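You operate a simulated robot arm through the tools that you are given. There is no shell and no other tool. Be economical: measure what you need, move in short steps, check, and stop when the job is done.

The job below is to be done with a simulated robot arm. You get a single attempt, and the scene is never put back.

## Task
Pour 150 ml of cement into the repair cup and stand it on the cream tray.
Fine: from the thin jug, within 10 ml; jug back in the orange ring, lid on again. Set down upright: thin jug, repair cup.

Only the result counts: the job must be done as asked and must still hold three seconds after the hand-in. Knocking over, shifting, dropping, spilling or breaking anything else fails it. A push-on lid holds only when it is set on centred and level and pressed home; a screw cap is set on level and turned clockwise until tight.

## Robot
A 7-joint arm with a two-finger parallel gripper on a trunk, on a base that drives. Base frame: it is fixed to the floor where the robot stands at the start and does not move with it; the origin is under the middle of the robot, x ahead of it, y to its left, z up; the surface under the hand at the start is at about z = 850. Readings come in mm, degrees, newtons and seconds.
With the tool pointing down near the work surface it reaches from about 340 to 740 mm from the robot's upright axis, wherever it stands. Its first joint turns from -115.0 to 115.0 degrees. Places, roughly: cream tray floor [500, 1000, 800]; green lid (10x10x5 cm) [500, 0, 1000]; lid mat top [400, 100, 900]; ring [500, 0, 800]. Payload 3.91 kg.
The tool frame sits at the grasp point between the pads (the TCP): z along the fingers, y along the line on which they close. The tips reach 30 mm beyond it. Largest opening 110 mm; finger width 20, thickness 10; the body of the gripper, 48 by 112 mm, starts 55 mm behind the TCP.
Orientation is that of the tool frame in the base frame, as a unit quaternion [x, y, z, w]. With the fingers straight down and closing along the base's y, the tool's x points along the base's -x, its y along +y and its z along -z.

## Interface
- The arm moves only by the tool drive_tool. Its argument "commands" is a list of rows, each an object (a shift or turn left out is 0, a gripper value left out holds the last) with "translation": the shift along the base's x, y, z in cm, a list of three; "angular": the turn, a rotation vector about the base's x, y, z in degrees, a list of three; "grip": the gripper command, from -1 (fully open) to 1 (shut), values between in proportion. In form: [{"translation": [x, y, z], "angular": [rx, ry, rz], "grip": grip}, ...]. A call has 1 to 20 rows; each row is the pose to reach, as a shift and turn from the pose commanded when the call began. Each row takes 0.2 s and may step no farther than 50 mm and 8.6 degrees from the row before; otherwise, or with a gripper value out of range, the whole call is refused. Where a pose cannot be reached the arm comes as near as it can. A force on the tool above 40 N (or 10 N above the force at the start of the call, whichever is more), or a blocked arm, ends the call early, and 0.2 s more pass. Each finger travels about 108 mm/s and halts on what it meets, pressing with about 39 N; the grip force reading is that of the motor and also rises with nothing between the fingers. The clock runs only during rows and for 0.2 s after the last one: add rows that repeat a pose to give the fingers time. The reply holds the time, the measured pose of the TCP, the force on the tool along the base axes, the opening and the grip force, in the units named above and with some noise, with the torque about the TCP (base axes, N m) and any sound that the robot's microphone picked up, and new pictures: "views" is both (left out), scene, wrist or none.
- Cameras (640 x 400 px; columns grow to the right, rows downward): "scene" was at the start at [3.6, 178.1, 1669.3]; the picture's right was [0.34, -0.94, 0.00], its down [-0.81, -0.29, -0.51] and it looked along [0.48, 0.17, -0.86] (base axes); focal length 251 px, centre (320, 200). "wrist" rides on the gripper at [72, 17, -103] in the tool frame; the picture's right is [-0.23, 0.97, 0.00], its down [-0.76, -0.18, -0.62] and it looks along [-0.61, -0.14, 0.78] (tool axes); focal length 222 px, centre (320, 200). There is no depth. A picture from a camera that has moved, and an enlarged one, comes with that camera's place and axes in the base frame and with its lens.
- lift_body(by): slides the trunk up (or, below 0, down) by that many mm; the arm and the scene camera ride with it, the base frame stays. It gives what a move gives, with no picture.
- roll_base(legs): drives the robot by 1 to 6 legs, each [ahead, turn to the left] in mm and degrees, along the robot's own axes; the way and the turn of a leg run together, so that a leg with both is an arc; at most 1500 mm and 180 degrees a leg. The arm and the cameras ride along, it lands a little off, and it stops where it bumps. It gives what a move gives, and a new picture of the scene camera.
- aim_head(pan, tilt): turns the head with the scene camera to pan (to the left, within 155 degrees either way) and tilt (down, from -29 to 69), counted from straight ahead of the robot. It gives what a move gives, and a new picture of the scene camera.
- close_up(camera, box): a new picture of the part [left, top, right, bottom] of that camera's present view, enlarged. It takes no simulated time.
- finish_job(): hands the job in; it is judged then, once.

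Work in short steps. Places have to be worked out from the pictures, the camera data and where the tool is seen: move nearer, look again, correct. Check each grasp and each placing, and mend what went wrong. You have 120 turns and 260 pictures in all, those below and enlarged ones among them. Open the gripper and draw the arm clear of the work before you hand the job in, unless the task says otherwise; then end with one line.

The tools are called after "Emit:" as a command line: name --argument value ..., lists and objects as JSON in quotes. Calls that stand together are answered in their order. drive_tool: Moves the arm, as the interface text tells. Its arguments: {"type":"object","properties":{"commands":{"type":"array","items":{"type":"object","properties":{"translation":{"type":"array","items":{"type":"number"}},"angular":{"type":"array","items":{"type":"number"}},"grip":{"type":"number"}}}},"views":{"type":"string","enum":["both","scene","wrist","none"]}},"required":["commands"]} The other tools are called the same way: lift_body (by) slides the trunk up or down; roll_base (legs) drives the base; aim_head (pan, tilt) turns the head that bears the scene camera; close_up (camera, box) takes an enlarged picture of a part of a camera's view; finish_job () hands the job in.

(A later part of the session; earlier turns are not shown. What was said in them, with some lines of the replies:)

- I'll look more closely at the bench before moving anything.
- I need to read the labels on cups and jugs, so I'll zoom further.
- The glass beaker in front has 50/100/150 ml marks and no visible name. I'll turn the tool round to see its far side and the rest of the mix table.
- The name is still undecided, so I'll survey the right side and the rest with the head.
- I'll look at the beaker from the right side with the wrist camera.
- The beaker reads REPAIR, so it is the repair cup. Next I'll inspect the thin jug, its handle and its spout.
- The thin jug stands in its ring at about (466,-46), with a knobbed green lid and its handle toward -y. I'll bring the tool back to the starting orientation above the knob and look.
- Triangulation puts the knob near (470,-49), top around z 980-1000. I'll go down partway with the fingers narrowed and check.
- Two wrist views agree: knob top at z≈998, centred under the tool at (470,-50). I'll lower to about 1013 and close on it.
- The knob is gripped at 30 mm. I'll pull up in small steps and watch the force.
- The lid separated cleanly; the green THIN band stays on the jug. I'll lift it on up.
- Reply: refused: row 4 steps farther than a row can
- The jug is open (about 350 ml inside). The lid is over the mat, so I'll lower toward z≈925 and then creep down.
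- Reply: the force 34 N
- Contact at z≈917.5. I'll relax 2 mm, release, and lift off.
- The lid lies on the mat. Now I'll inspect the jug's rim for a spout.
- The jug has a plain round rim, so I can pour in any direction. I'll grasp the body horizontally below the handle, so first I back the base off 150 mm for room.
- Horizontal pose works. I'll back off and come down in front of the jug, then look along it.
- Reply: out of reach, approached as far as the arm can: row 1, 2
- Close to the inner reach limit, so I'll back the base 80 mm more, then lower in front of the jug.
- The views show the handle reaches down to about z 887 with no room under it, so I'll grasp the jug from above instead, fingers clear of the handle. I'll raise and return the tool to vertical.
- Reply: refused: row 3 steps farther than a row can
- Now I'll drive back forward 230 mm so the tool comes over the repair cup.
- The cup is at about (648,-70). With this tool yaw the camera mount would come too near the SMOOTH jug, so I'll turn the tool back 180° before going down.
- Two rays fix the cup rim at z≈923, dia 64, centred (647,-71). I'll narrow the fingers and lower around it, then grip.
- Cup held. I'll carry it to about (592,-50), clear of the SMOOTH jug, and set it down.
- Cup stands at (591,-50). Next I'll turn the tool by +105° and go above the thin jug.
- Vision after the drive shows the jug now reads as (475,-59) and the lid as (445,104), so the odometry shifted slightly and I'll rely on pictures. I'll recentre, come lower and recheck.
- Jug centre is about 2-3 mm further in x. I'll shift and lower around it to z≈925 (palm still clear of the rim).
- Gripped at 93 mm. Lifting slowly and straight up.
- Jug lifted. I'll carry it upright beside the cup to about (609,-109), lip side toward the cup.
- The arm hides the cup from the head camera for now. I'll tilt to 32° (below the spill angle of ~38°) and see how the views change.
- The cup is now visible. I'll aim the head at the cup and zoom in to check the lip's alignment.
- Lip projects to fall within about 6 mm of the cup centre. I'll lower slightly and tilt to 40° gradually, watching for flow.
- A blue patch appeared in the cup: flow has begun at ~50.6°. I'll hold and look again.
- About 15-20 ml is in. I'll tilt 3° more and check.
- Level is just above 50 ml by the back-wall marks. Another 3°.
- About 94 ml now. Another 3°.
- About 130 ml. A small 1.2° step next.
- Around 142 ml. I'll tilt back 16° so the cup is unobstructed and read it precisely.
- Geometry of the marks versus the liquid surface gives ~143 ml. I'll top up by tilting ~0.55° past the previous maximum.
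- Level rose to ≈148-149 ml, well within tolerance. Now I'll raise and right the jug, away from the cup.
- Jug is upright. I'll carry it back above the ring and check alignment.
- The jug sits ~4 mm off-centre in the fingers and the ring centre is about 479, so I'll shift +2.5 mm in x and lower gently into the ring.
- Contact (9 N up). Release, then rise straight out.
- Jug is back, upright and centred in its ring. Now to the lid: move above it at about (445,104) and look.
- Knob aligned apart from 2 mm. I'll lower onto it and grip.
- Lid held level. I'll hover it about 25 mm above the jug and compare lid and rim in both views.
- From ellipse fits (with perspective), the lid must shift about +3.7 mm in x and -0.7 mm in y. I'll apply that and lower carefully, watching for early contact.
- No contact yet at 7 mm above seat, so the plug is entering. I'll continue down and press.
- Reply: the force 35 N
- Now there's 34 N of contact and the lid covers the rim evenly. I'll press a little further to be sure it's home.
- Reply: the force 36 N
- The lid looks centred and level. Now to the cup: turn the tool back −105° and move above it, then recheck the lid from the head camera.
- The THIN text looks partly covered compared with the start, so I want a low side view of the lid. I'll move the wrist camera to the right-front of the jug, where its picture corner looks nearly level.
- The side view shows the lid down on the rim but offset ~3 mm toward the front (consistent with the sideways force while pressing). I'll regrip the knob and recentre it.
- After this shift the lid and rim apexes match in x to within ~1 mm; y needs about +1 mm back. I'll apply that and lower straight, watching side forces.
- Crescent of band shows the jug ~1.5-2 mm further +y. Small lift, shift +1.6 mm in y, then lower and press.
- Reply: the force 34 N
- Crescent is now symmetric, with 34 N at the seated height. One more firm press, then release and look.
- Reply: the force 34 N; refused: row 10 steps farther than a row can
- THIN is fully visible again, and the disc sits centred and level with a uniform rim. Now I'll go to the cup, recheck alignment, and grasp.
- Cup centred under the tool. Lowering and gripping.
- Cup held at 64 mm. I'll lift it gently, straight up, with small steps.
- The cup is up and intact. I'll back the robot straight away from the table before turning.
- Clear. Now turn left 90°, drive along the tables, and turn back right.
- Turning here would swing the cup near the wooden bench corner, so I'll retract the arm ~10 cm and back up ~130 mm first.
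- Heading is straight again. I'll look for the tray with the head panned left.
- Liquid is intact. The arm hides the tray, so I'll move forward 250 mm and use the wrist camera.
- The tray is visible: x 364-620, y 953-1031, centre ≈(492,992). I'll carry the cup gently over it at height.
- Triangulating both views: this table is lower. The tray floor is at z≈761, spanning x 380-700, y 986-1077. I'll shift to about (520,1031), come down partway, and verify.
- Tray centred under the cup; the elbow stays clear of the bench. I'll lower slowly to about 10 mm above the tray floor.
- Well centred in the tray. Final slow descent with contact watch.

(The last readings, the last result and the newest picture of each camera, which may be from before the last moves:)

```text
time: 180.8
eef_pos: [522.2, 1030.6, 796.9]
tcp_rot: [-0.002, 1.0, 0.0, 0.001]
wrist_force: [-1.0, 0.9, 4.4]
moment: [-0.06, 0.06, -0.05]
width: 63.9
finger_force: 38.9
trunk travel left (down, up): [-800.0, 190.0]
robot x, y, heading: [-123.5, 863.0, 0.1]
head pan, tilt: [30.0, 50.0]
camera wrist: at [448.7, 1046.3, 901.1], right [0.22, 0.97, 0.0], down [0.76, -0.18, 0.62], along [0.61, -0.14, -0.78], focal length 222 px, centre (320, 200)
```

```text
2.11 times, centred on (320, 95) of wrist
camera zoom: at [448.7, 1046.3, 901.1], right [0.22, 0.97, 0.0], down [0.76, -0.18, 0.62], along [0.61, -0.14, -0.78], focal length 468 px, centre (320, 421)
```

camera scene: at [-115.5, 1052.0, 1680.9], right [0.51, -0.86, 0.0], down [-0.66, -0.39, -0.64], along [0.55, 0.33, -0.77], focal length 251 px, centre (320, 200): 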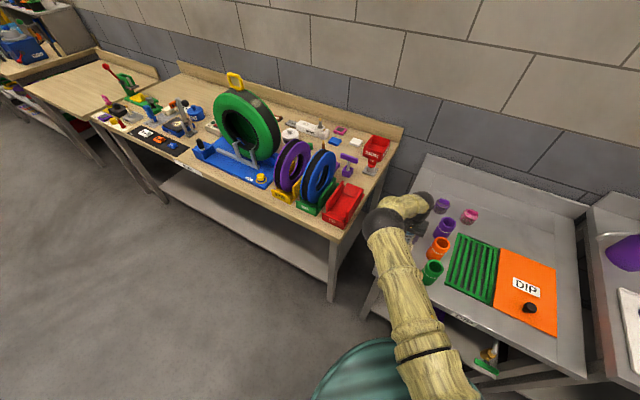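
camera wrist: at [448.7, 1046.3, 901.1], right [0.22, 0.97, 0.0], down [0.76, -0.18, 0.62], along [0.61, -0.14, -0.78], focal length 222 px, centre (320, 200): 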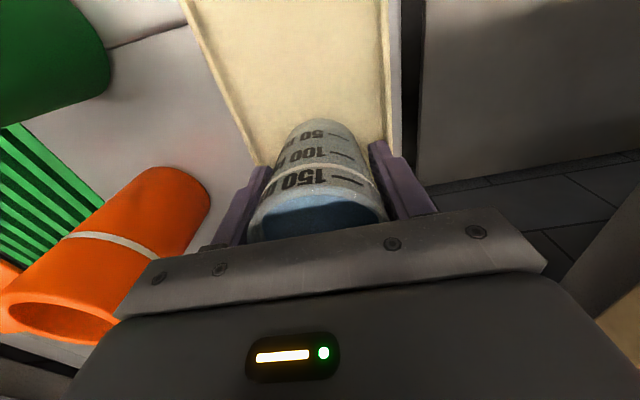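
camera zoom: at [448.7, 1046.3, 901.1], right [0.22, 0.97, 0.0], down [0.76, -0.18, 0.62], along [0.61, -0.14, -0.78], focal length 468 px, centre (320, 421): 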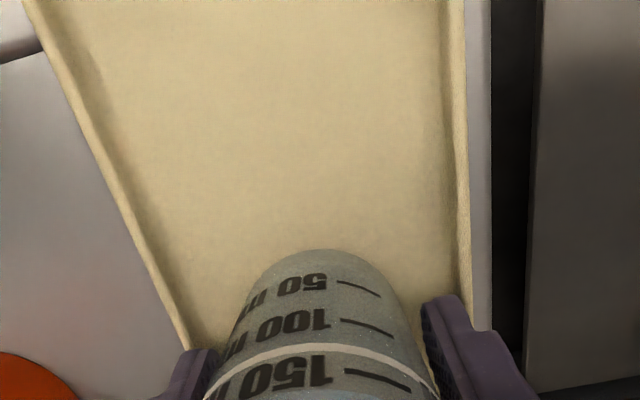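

Contact (4.4 N) at z≈797. I'll settle 0.5 mm, open just a little, and lift away straight up.

Emit:
drive_tool --commands '[{"translation": [0, 0, -0.05]}, {"translation": [0, 0, -0.05], "grip": -0.28}, {"translation": [0, 0, -0.05], "grip": -0.28}, {"translation": [0, 0, 0.5], "grip": -0.28}, {"translation": [0, 0, 2]}, {"translation": [0, 0, 5]}, {"translation": [0, 0, 9]}, {"translation": [0, 0, 13]}, {"translation": [0, 0, 17]}, {"translation": [0, 0, 21]}, {"translation": [0, 0, 25]}, {"translation": [0, 0, 25]}]'

Emit:
close_up --camera "wrist" --box '[220, 20, 420, 180]'

```text
time: 183.4
eef_pos: [522.3, 1030.6, 1044.4]
tcp_rot: [-0.001, 1.0, 0.0, 0.0]
wrist_force: [-0.2, 0.3, 0.0]
moment: [-0.01, -0.01, 0.0]
width: 70.2
finger_force: 0.0
trunk travel left (down, up): [-800.0, 190.0]
robot x, y, heading: [-122.5, 865.3, 0.5]
head pan, tilt: [30.0, 50.0]
camera scene: at [-115.3, 1052.2, 1680.9], right [0.51, -0.86, 0.0], down [-0.66, -0.39, -0.64], along [0.55, 0.33, -0.77], focal length 251 px, centre (320, 200)
camera wrist: at [450.3, 1045.9, 1148.1], right [0.22, 0.97, 0.0], down [0.76, -0.18, 0.62], along [0.61, -0.14, -0.78], focal length 222 px, centre (320, 200)
```

scene: 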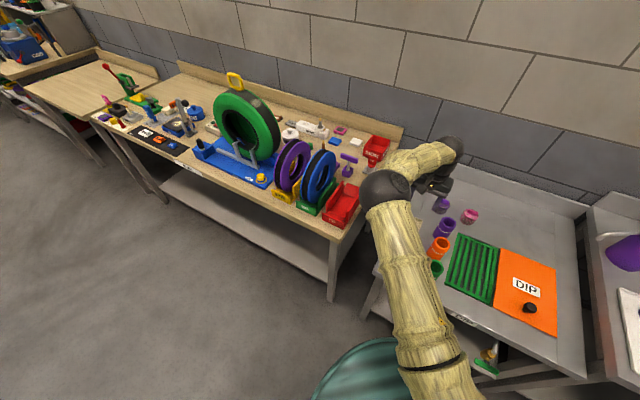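
wrist: 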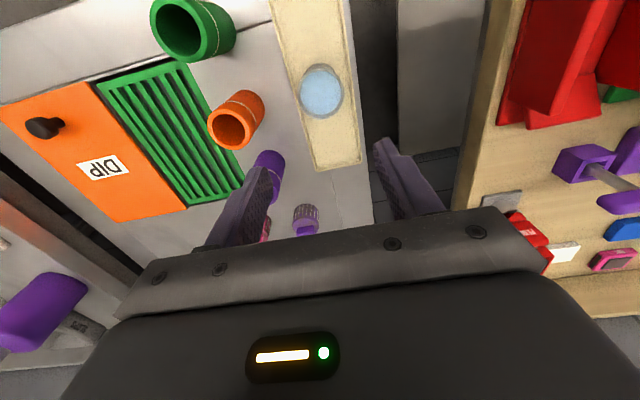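

```text
2.50 times, centred on (320, 100) of wrist
camera zoom: at [450.3, 1045.9, 1148.1], right [0.22, 0.97, 0.0], down [0.76, -0.18, 0.62], along [0.61, -0.14, -0.78], focal length 555 px, centre (320, 450)
```

zoom: 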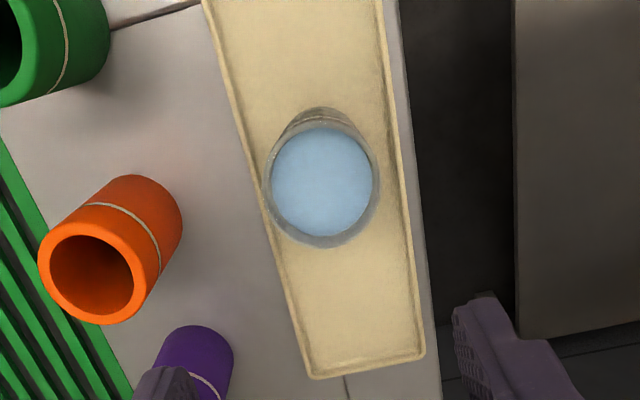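

The cup stands upright in the tray. I'll draw back and take a last look at the cup and at the jug.

Emit:
roll_base --legs '[[-300, 0]]'

Emit:
aim_head --pan -20 --tilt 45

Emit:
close_up --camera "scene" --box '[400, 60, 640, 210]'

```text
time: 185.7
eef_pos: [222.9, 1027.2, 1045.0]
tcp_rot: [-0.001, 1.0, 0.001, 0.001]
wrist_force: [-0.1, -0.5, -0.3]
moment: [-0.03, -0.01, 0.0]
width: 70.3
finger_force: 0.1
trunk travel left (down, up): [-800.0, 190.0]
robot x, y, heading: [-423.0, 865.8, 0.2]
head pan, tilt: [30.0, 50.0]
camera scene: at [-417.2, 1050.0, 1681.0], right [0.51, -0.86, 0.0], down [-0.66, -0.39, -0.64], along [0.56, 0.32, -0.77], focal length 251 px, centre (320, 200)
```

scene: 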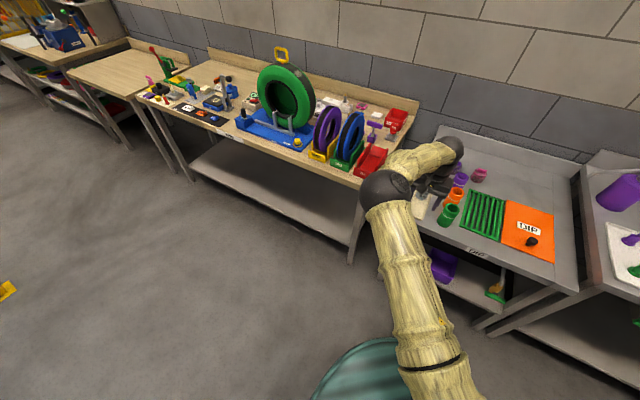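

```text
time: 186.9
eef_pos: [222.9, 1026.2, 1043.3]
tcp_rot: [-0.001, 1.0, 0.0, 0.0]
wrist_force: [0.3, 0.1, -0.4]
moment: [0.02, 0.0, -0.01]
width: 70.7
finger_force: 0.1
trunk travel left (down, up): [-800.0, 190.0]
robot x, y, heading: [-422.3, 857.4, 0.4]
head pan, tilt: [-20.0, 45.0]
camera scene: at [-406.1, 983.8, 1687.9], right [-0.34, -0.94, 0.0], down [-0.67, 0.24, -0.71], along [0.67, -0.24, -0.71], focal length 251 px, centre (320, 200)
```

scene: 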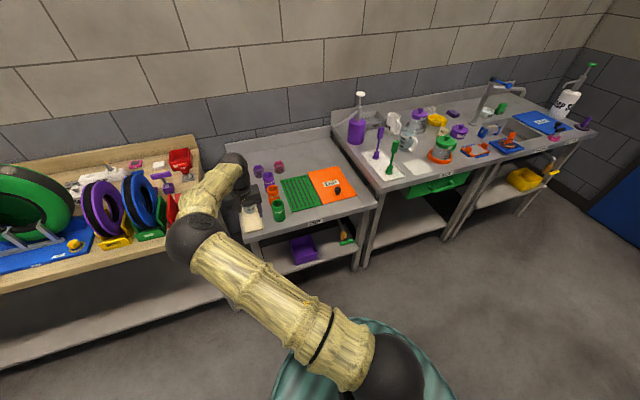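

```text
2.67 times, centred on (520, 135) of scene
camera zoom: at [-406.1, 983.8, 1687.9], right [-0.34, -0.94, 0.0], down [-0.67, 0.24, -0.71], along [0.67, -0.24, -0.71], focal length 668 px, centre (-213, 373)
```

zoom: 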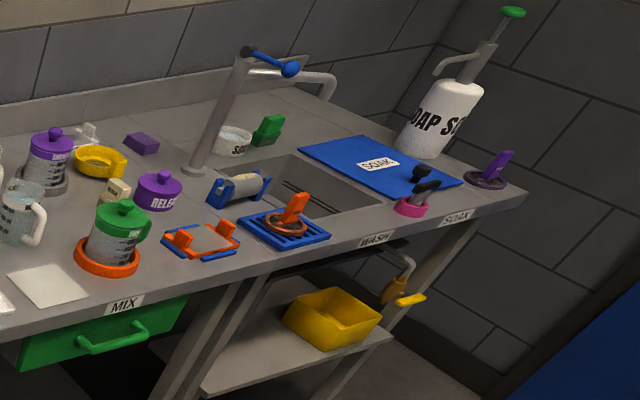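

Emit:
close_up --camera "scene" --box '[420, 125, 470, 170]'

Emit:
drive_tool --commands '[{"translation": [0, -4, 3]}, {"translation": [0, -8, 6]}, {"translation": [0, -12, 9]}, {"translation": [0, -16, 11]}, {"translation": [0, -20, 11]}]' --views "scene"

Emit:
close_up --camera "scene" --box '[230, 180, 290, 240]'

```text
8.89 times, centred on (445, 148) of scene
camera zoom: at [-406.1, 983.8, 1687.9], right [-0.34, -0.94, 0.0], down [-0.67, 0.24, -0.71], along [0.67, -0.24, -0.71], focal length 2228 px, centre (-791, 667)
```

zoom: 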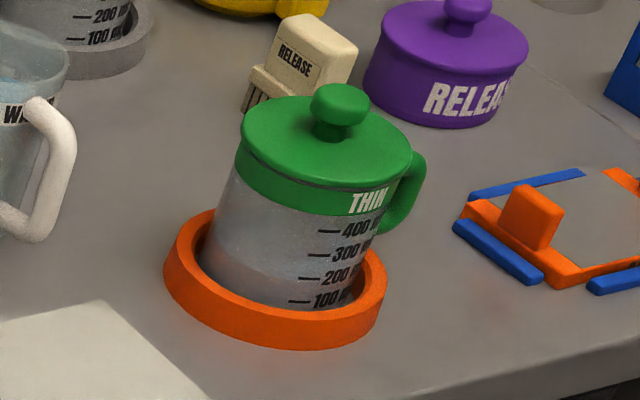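

```text
time: 188.1
eef_pos: [223.6, 823.7, 1155.7]
tcp_rot: [-0.001, 1.0, 0.001, 0.0]
wrist_force: [0.4, -0.7, -0.1]
moment: [0.02, 0.03, -0.01]
width: 70.6
finger_force: 0.0
trunk travel left (down, up): [-800.0, 190.0]
robot x, y, heading: [-422.5, 863.2, 0.5]
head pan, tilt: [-20.0, 45.0]
camera scene: at [-405.5, 982.2, 1688.0], right [-0.34, -0.94, 0.0], down [-0.67, 0.24, -0.71], along [0.67, -0.24, -0.71], focal length 251 px, centre (320, 200)
```

scene: 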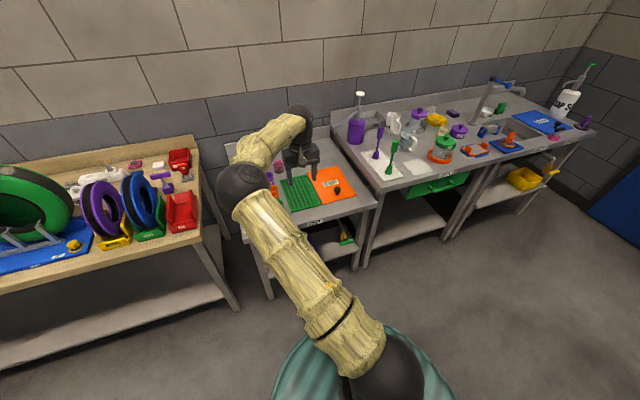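

```text
6.67 times, centred on (260, 210) of scene
camera zoom: at [-405.5, 982.2, 1688.0], right [-0.34, -0.94, 0.0], down [-0.67, 0.24, -0.71], along [0.67, -0.24, -0.71], focal length 1671 px, centre (720, 133)
```

zoom: 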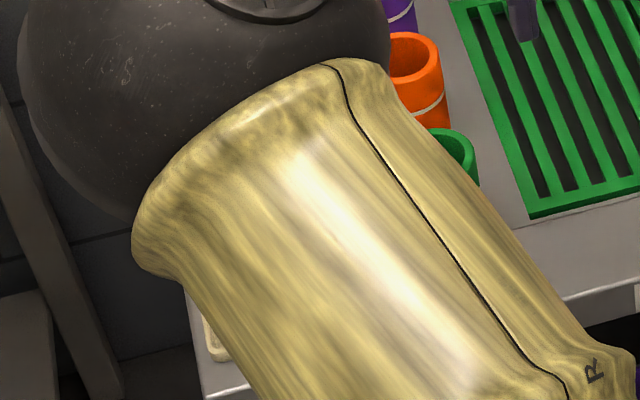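

The jug and lid look level. For comparison I'll zoom on the untouched SMOOTH jug's lid and the THIN lid edge.

Emit:
close_up --camera "scene" --box '[405, 100, 435, 130]'

Emit:
close_up --camera "scene" --box '[430, 130, 460, 160]'

```text
13.33 times, centred on (420, 115) of scene
camera zoom: at [-405.5, 982.2, 1688.0], right [-0.34, -0.94, 0.0], down [-0.67, 0.24, -0.71], along [0.67, -0.24, -0.71], focal length 3342 px, centre (-1013, 1333)
```

zoom: 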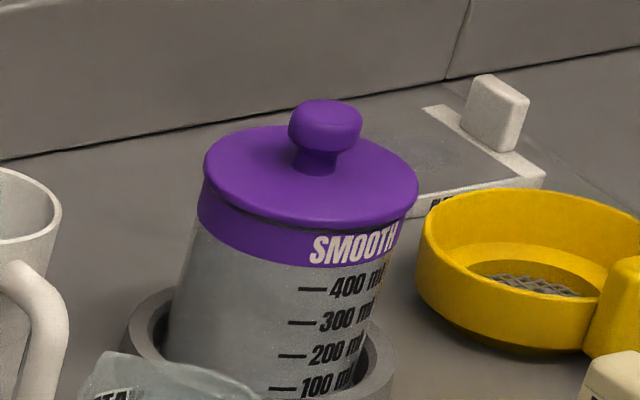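

```text
13.33 times, centred on (445, 145) of scene
camera zoom: at [-405.5, 982.2, 1688.0], right [-0.34, -0.94, 0.0], down [-0.67, 0.24, -0.71], along [0.67, -0.24, -0.71], focal length 3342 px, centre (-1347, 933)
```

zoom: 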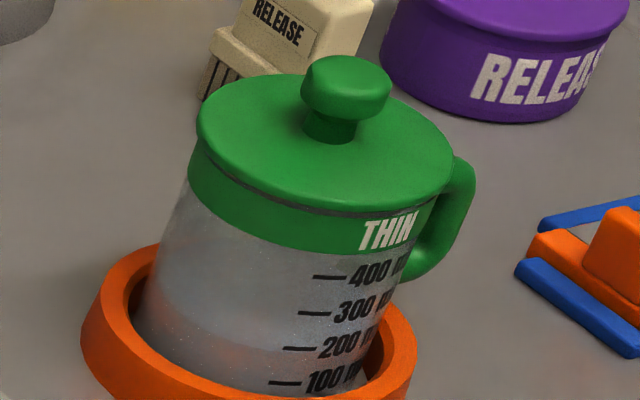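

The THIN lid sits exactly like the untouched SMOOTH lid, and the jug shows ~200 ml left. I'll turn the base away from the tray for a final look at the cup.

Emit:
roll_base --legs '[[0, -45]]'

Emit:
aim_head --pan 45 --tilt 45

```text
time: 191.5
eef_pos: [7.6, 378.3, 1155.5]
tcp_rot: [0.383, 0.924, 0.0, 0.001]
wrist_force: [-0.9, 0.2, -0.8]
moment: [0.0, -0.01, 0.0]
width: 70.2
finger_force: 0.1
trunk travel left (down, up): [-800.0, 190.0]
robot x, y, heading: [-419.9, 860.3, -44.9]
head pan, tilt: [-20.0, 45.0]
camera scene: at [-321.9, 935.2, 1687.9], right [-0.91, -0.42, 0.0], down [-0.3, 0.64, -0.71], along [0.3, -0.64, -0.71], focal length 251 px, centre (320, 200)
```

scene: 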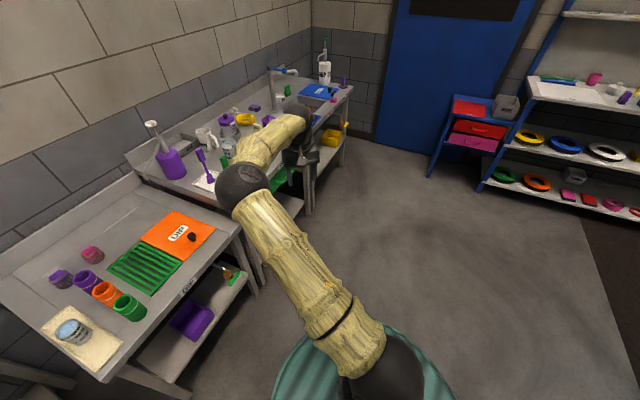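

```text
time: 192.8
eef_pos: [7.7, 377.8, 1155.1]
tcp_rot: [0.384, 0.924, -0.001, 0.0]
wrist_force: [-0.3, -0.2, 0.4]
moment: [-0.02, 0.04, -0.01]
width: 70.3
finger_force: 0.0
trunk travel left (down, up): [-800.0, 190.0]
robot x, y, heading: [-420.9, 862.7, -45.0]
head pan, tilt: [45.0, 45.0]
camera scene: at [-275.0, 1009.0, 1687.9], right [0.0, -1.0, 0.0], down [-0.71, 0.0, -0.71], along [0.71, 0.0, -0.71], focal length 251 px, centre (320, 200)
```

scene: 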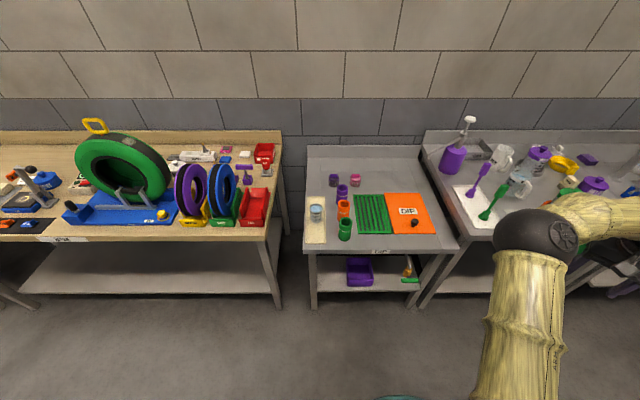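

Emit:
close_up --camera "scene" --box '[304, 198, 328, 222]'

Emit:
close_up --camera "scene" --box '[300, 160, 480, 260]'

```text
16.00 times, centred on (316, 210) of scene
camera zoom: at [-275.0, 1009.0, 1687.9], right [0.0, -1.0, 0.0], down [-0.71, 0.0, -0.71], along [0.71, 0.0, -0.71], focal length 4011 px, centre (384, 40)
```

zoom: 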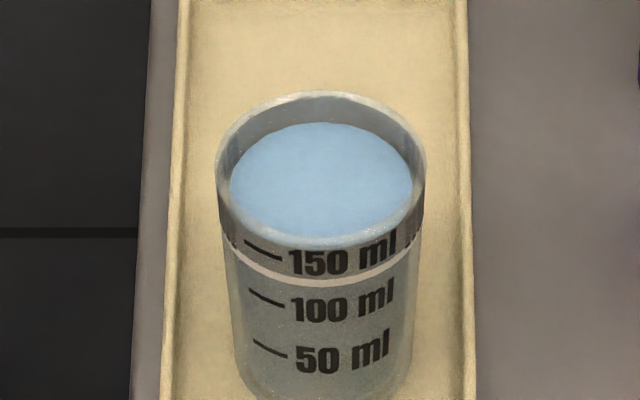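

```text
3.56 times, centred on (390, 210) of scene
camera zoom: at [-275.0, 1009.0, 1687.9], right [0.0, -1.0, 0.0], down [-0.71, 0.0, -0.71], along [0.71, 0.0, -0.71], focal length 891 px, centre (71, 164)
```

zoom: 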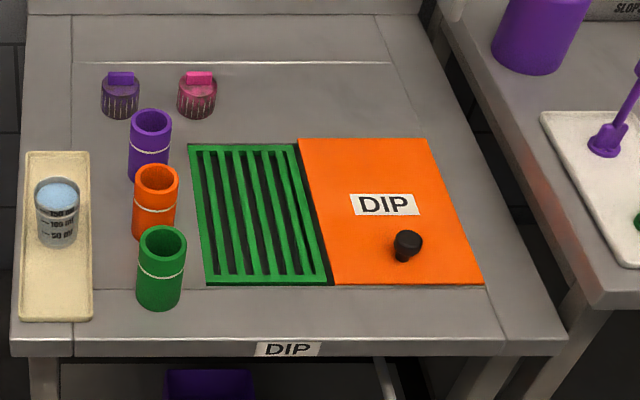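

The cup reads ≈148 ml, upright on the tray, and everything else is in place. I'll open the gripper fully and hand in.

Emit:
drive_tool --commands '[{"translation": [0, 0, 0], "grip": -1}, {"translation": [0, 0, 0], "grip": -1}, {"translation": [0, 0, 0], "grip": -1}]' --views "none"

Emit:
finish_job

```text
time: 193.6
eef_pos: [7.0, 378.7, 1155.6]
tcp_rot: [0.383, 0.924, 0.0, 0.001]
wrist_force: [-0.1, 0.6, -0.3]
moment: [0.01, 0.0, 0.02]
width: 109.9
finger_force: 0.1
trunk travel left (down, up): [-800.0, 190.0]
robot x, y, heading: [-420.4, 859.4, -45.1]
head pan, tilt: [45.0, 45.0]
```

```text
The job is handed in.
```

I poured about 148 ml of thin cement (read from the cup's marks) into the repair cup, which stands upright on the cream tray. The thin jug is back upright in the orange ring with its lid pressed on. The job is handed in.
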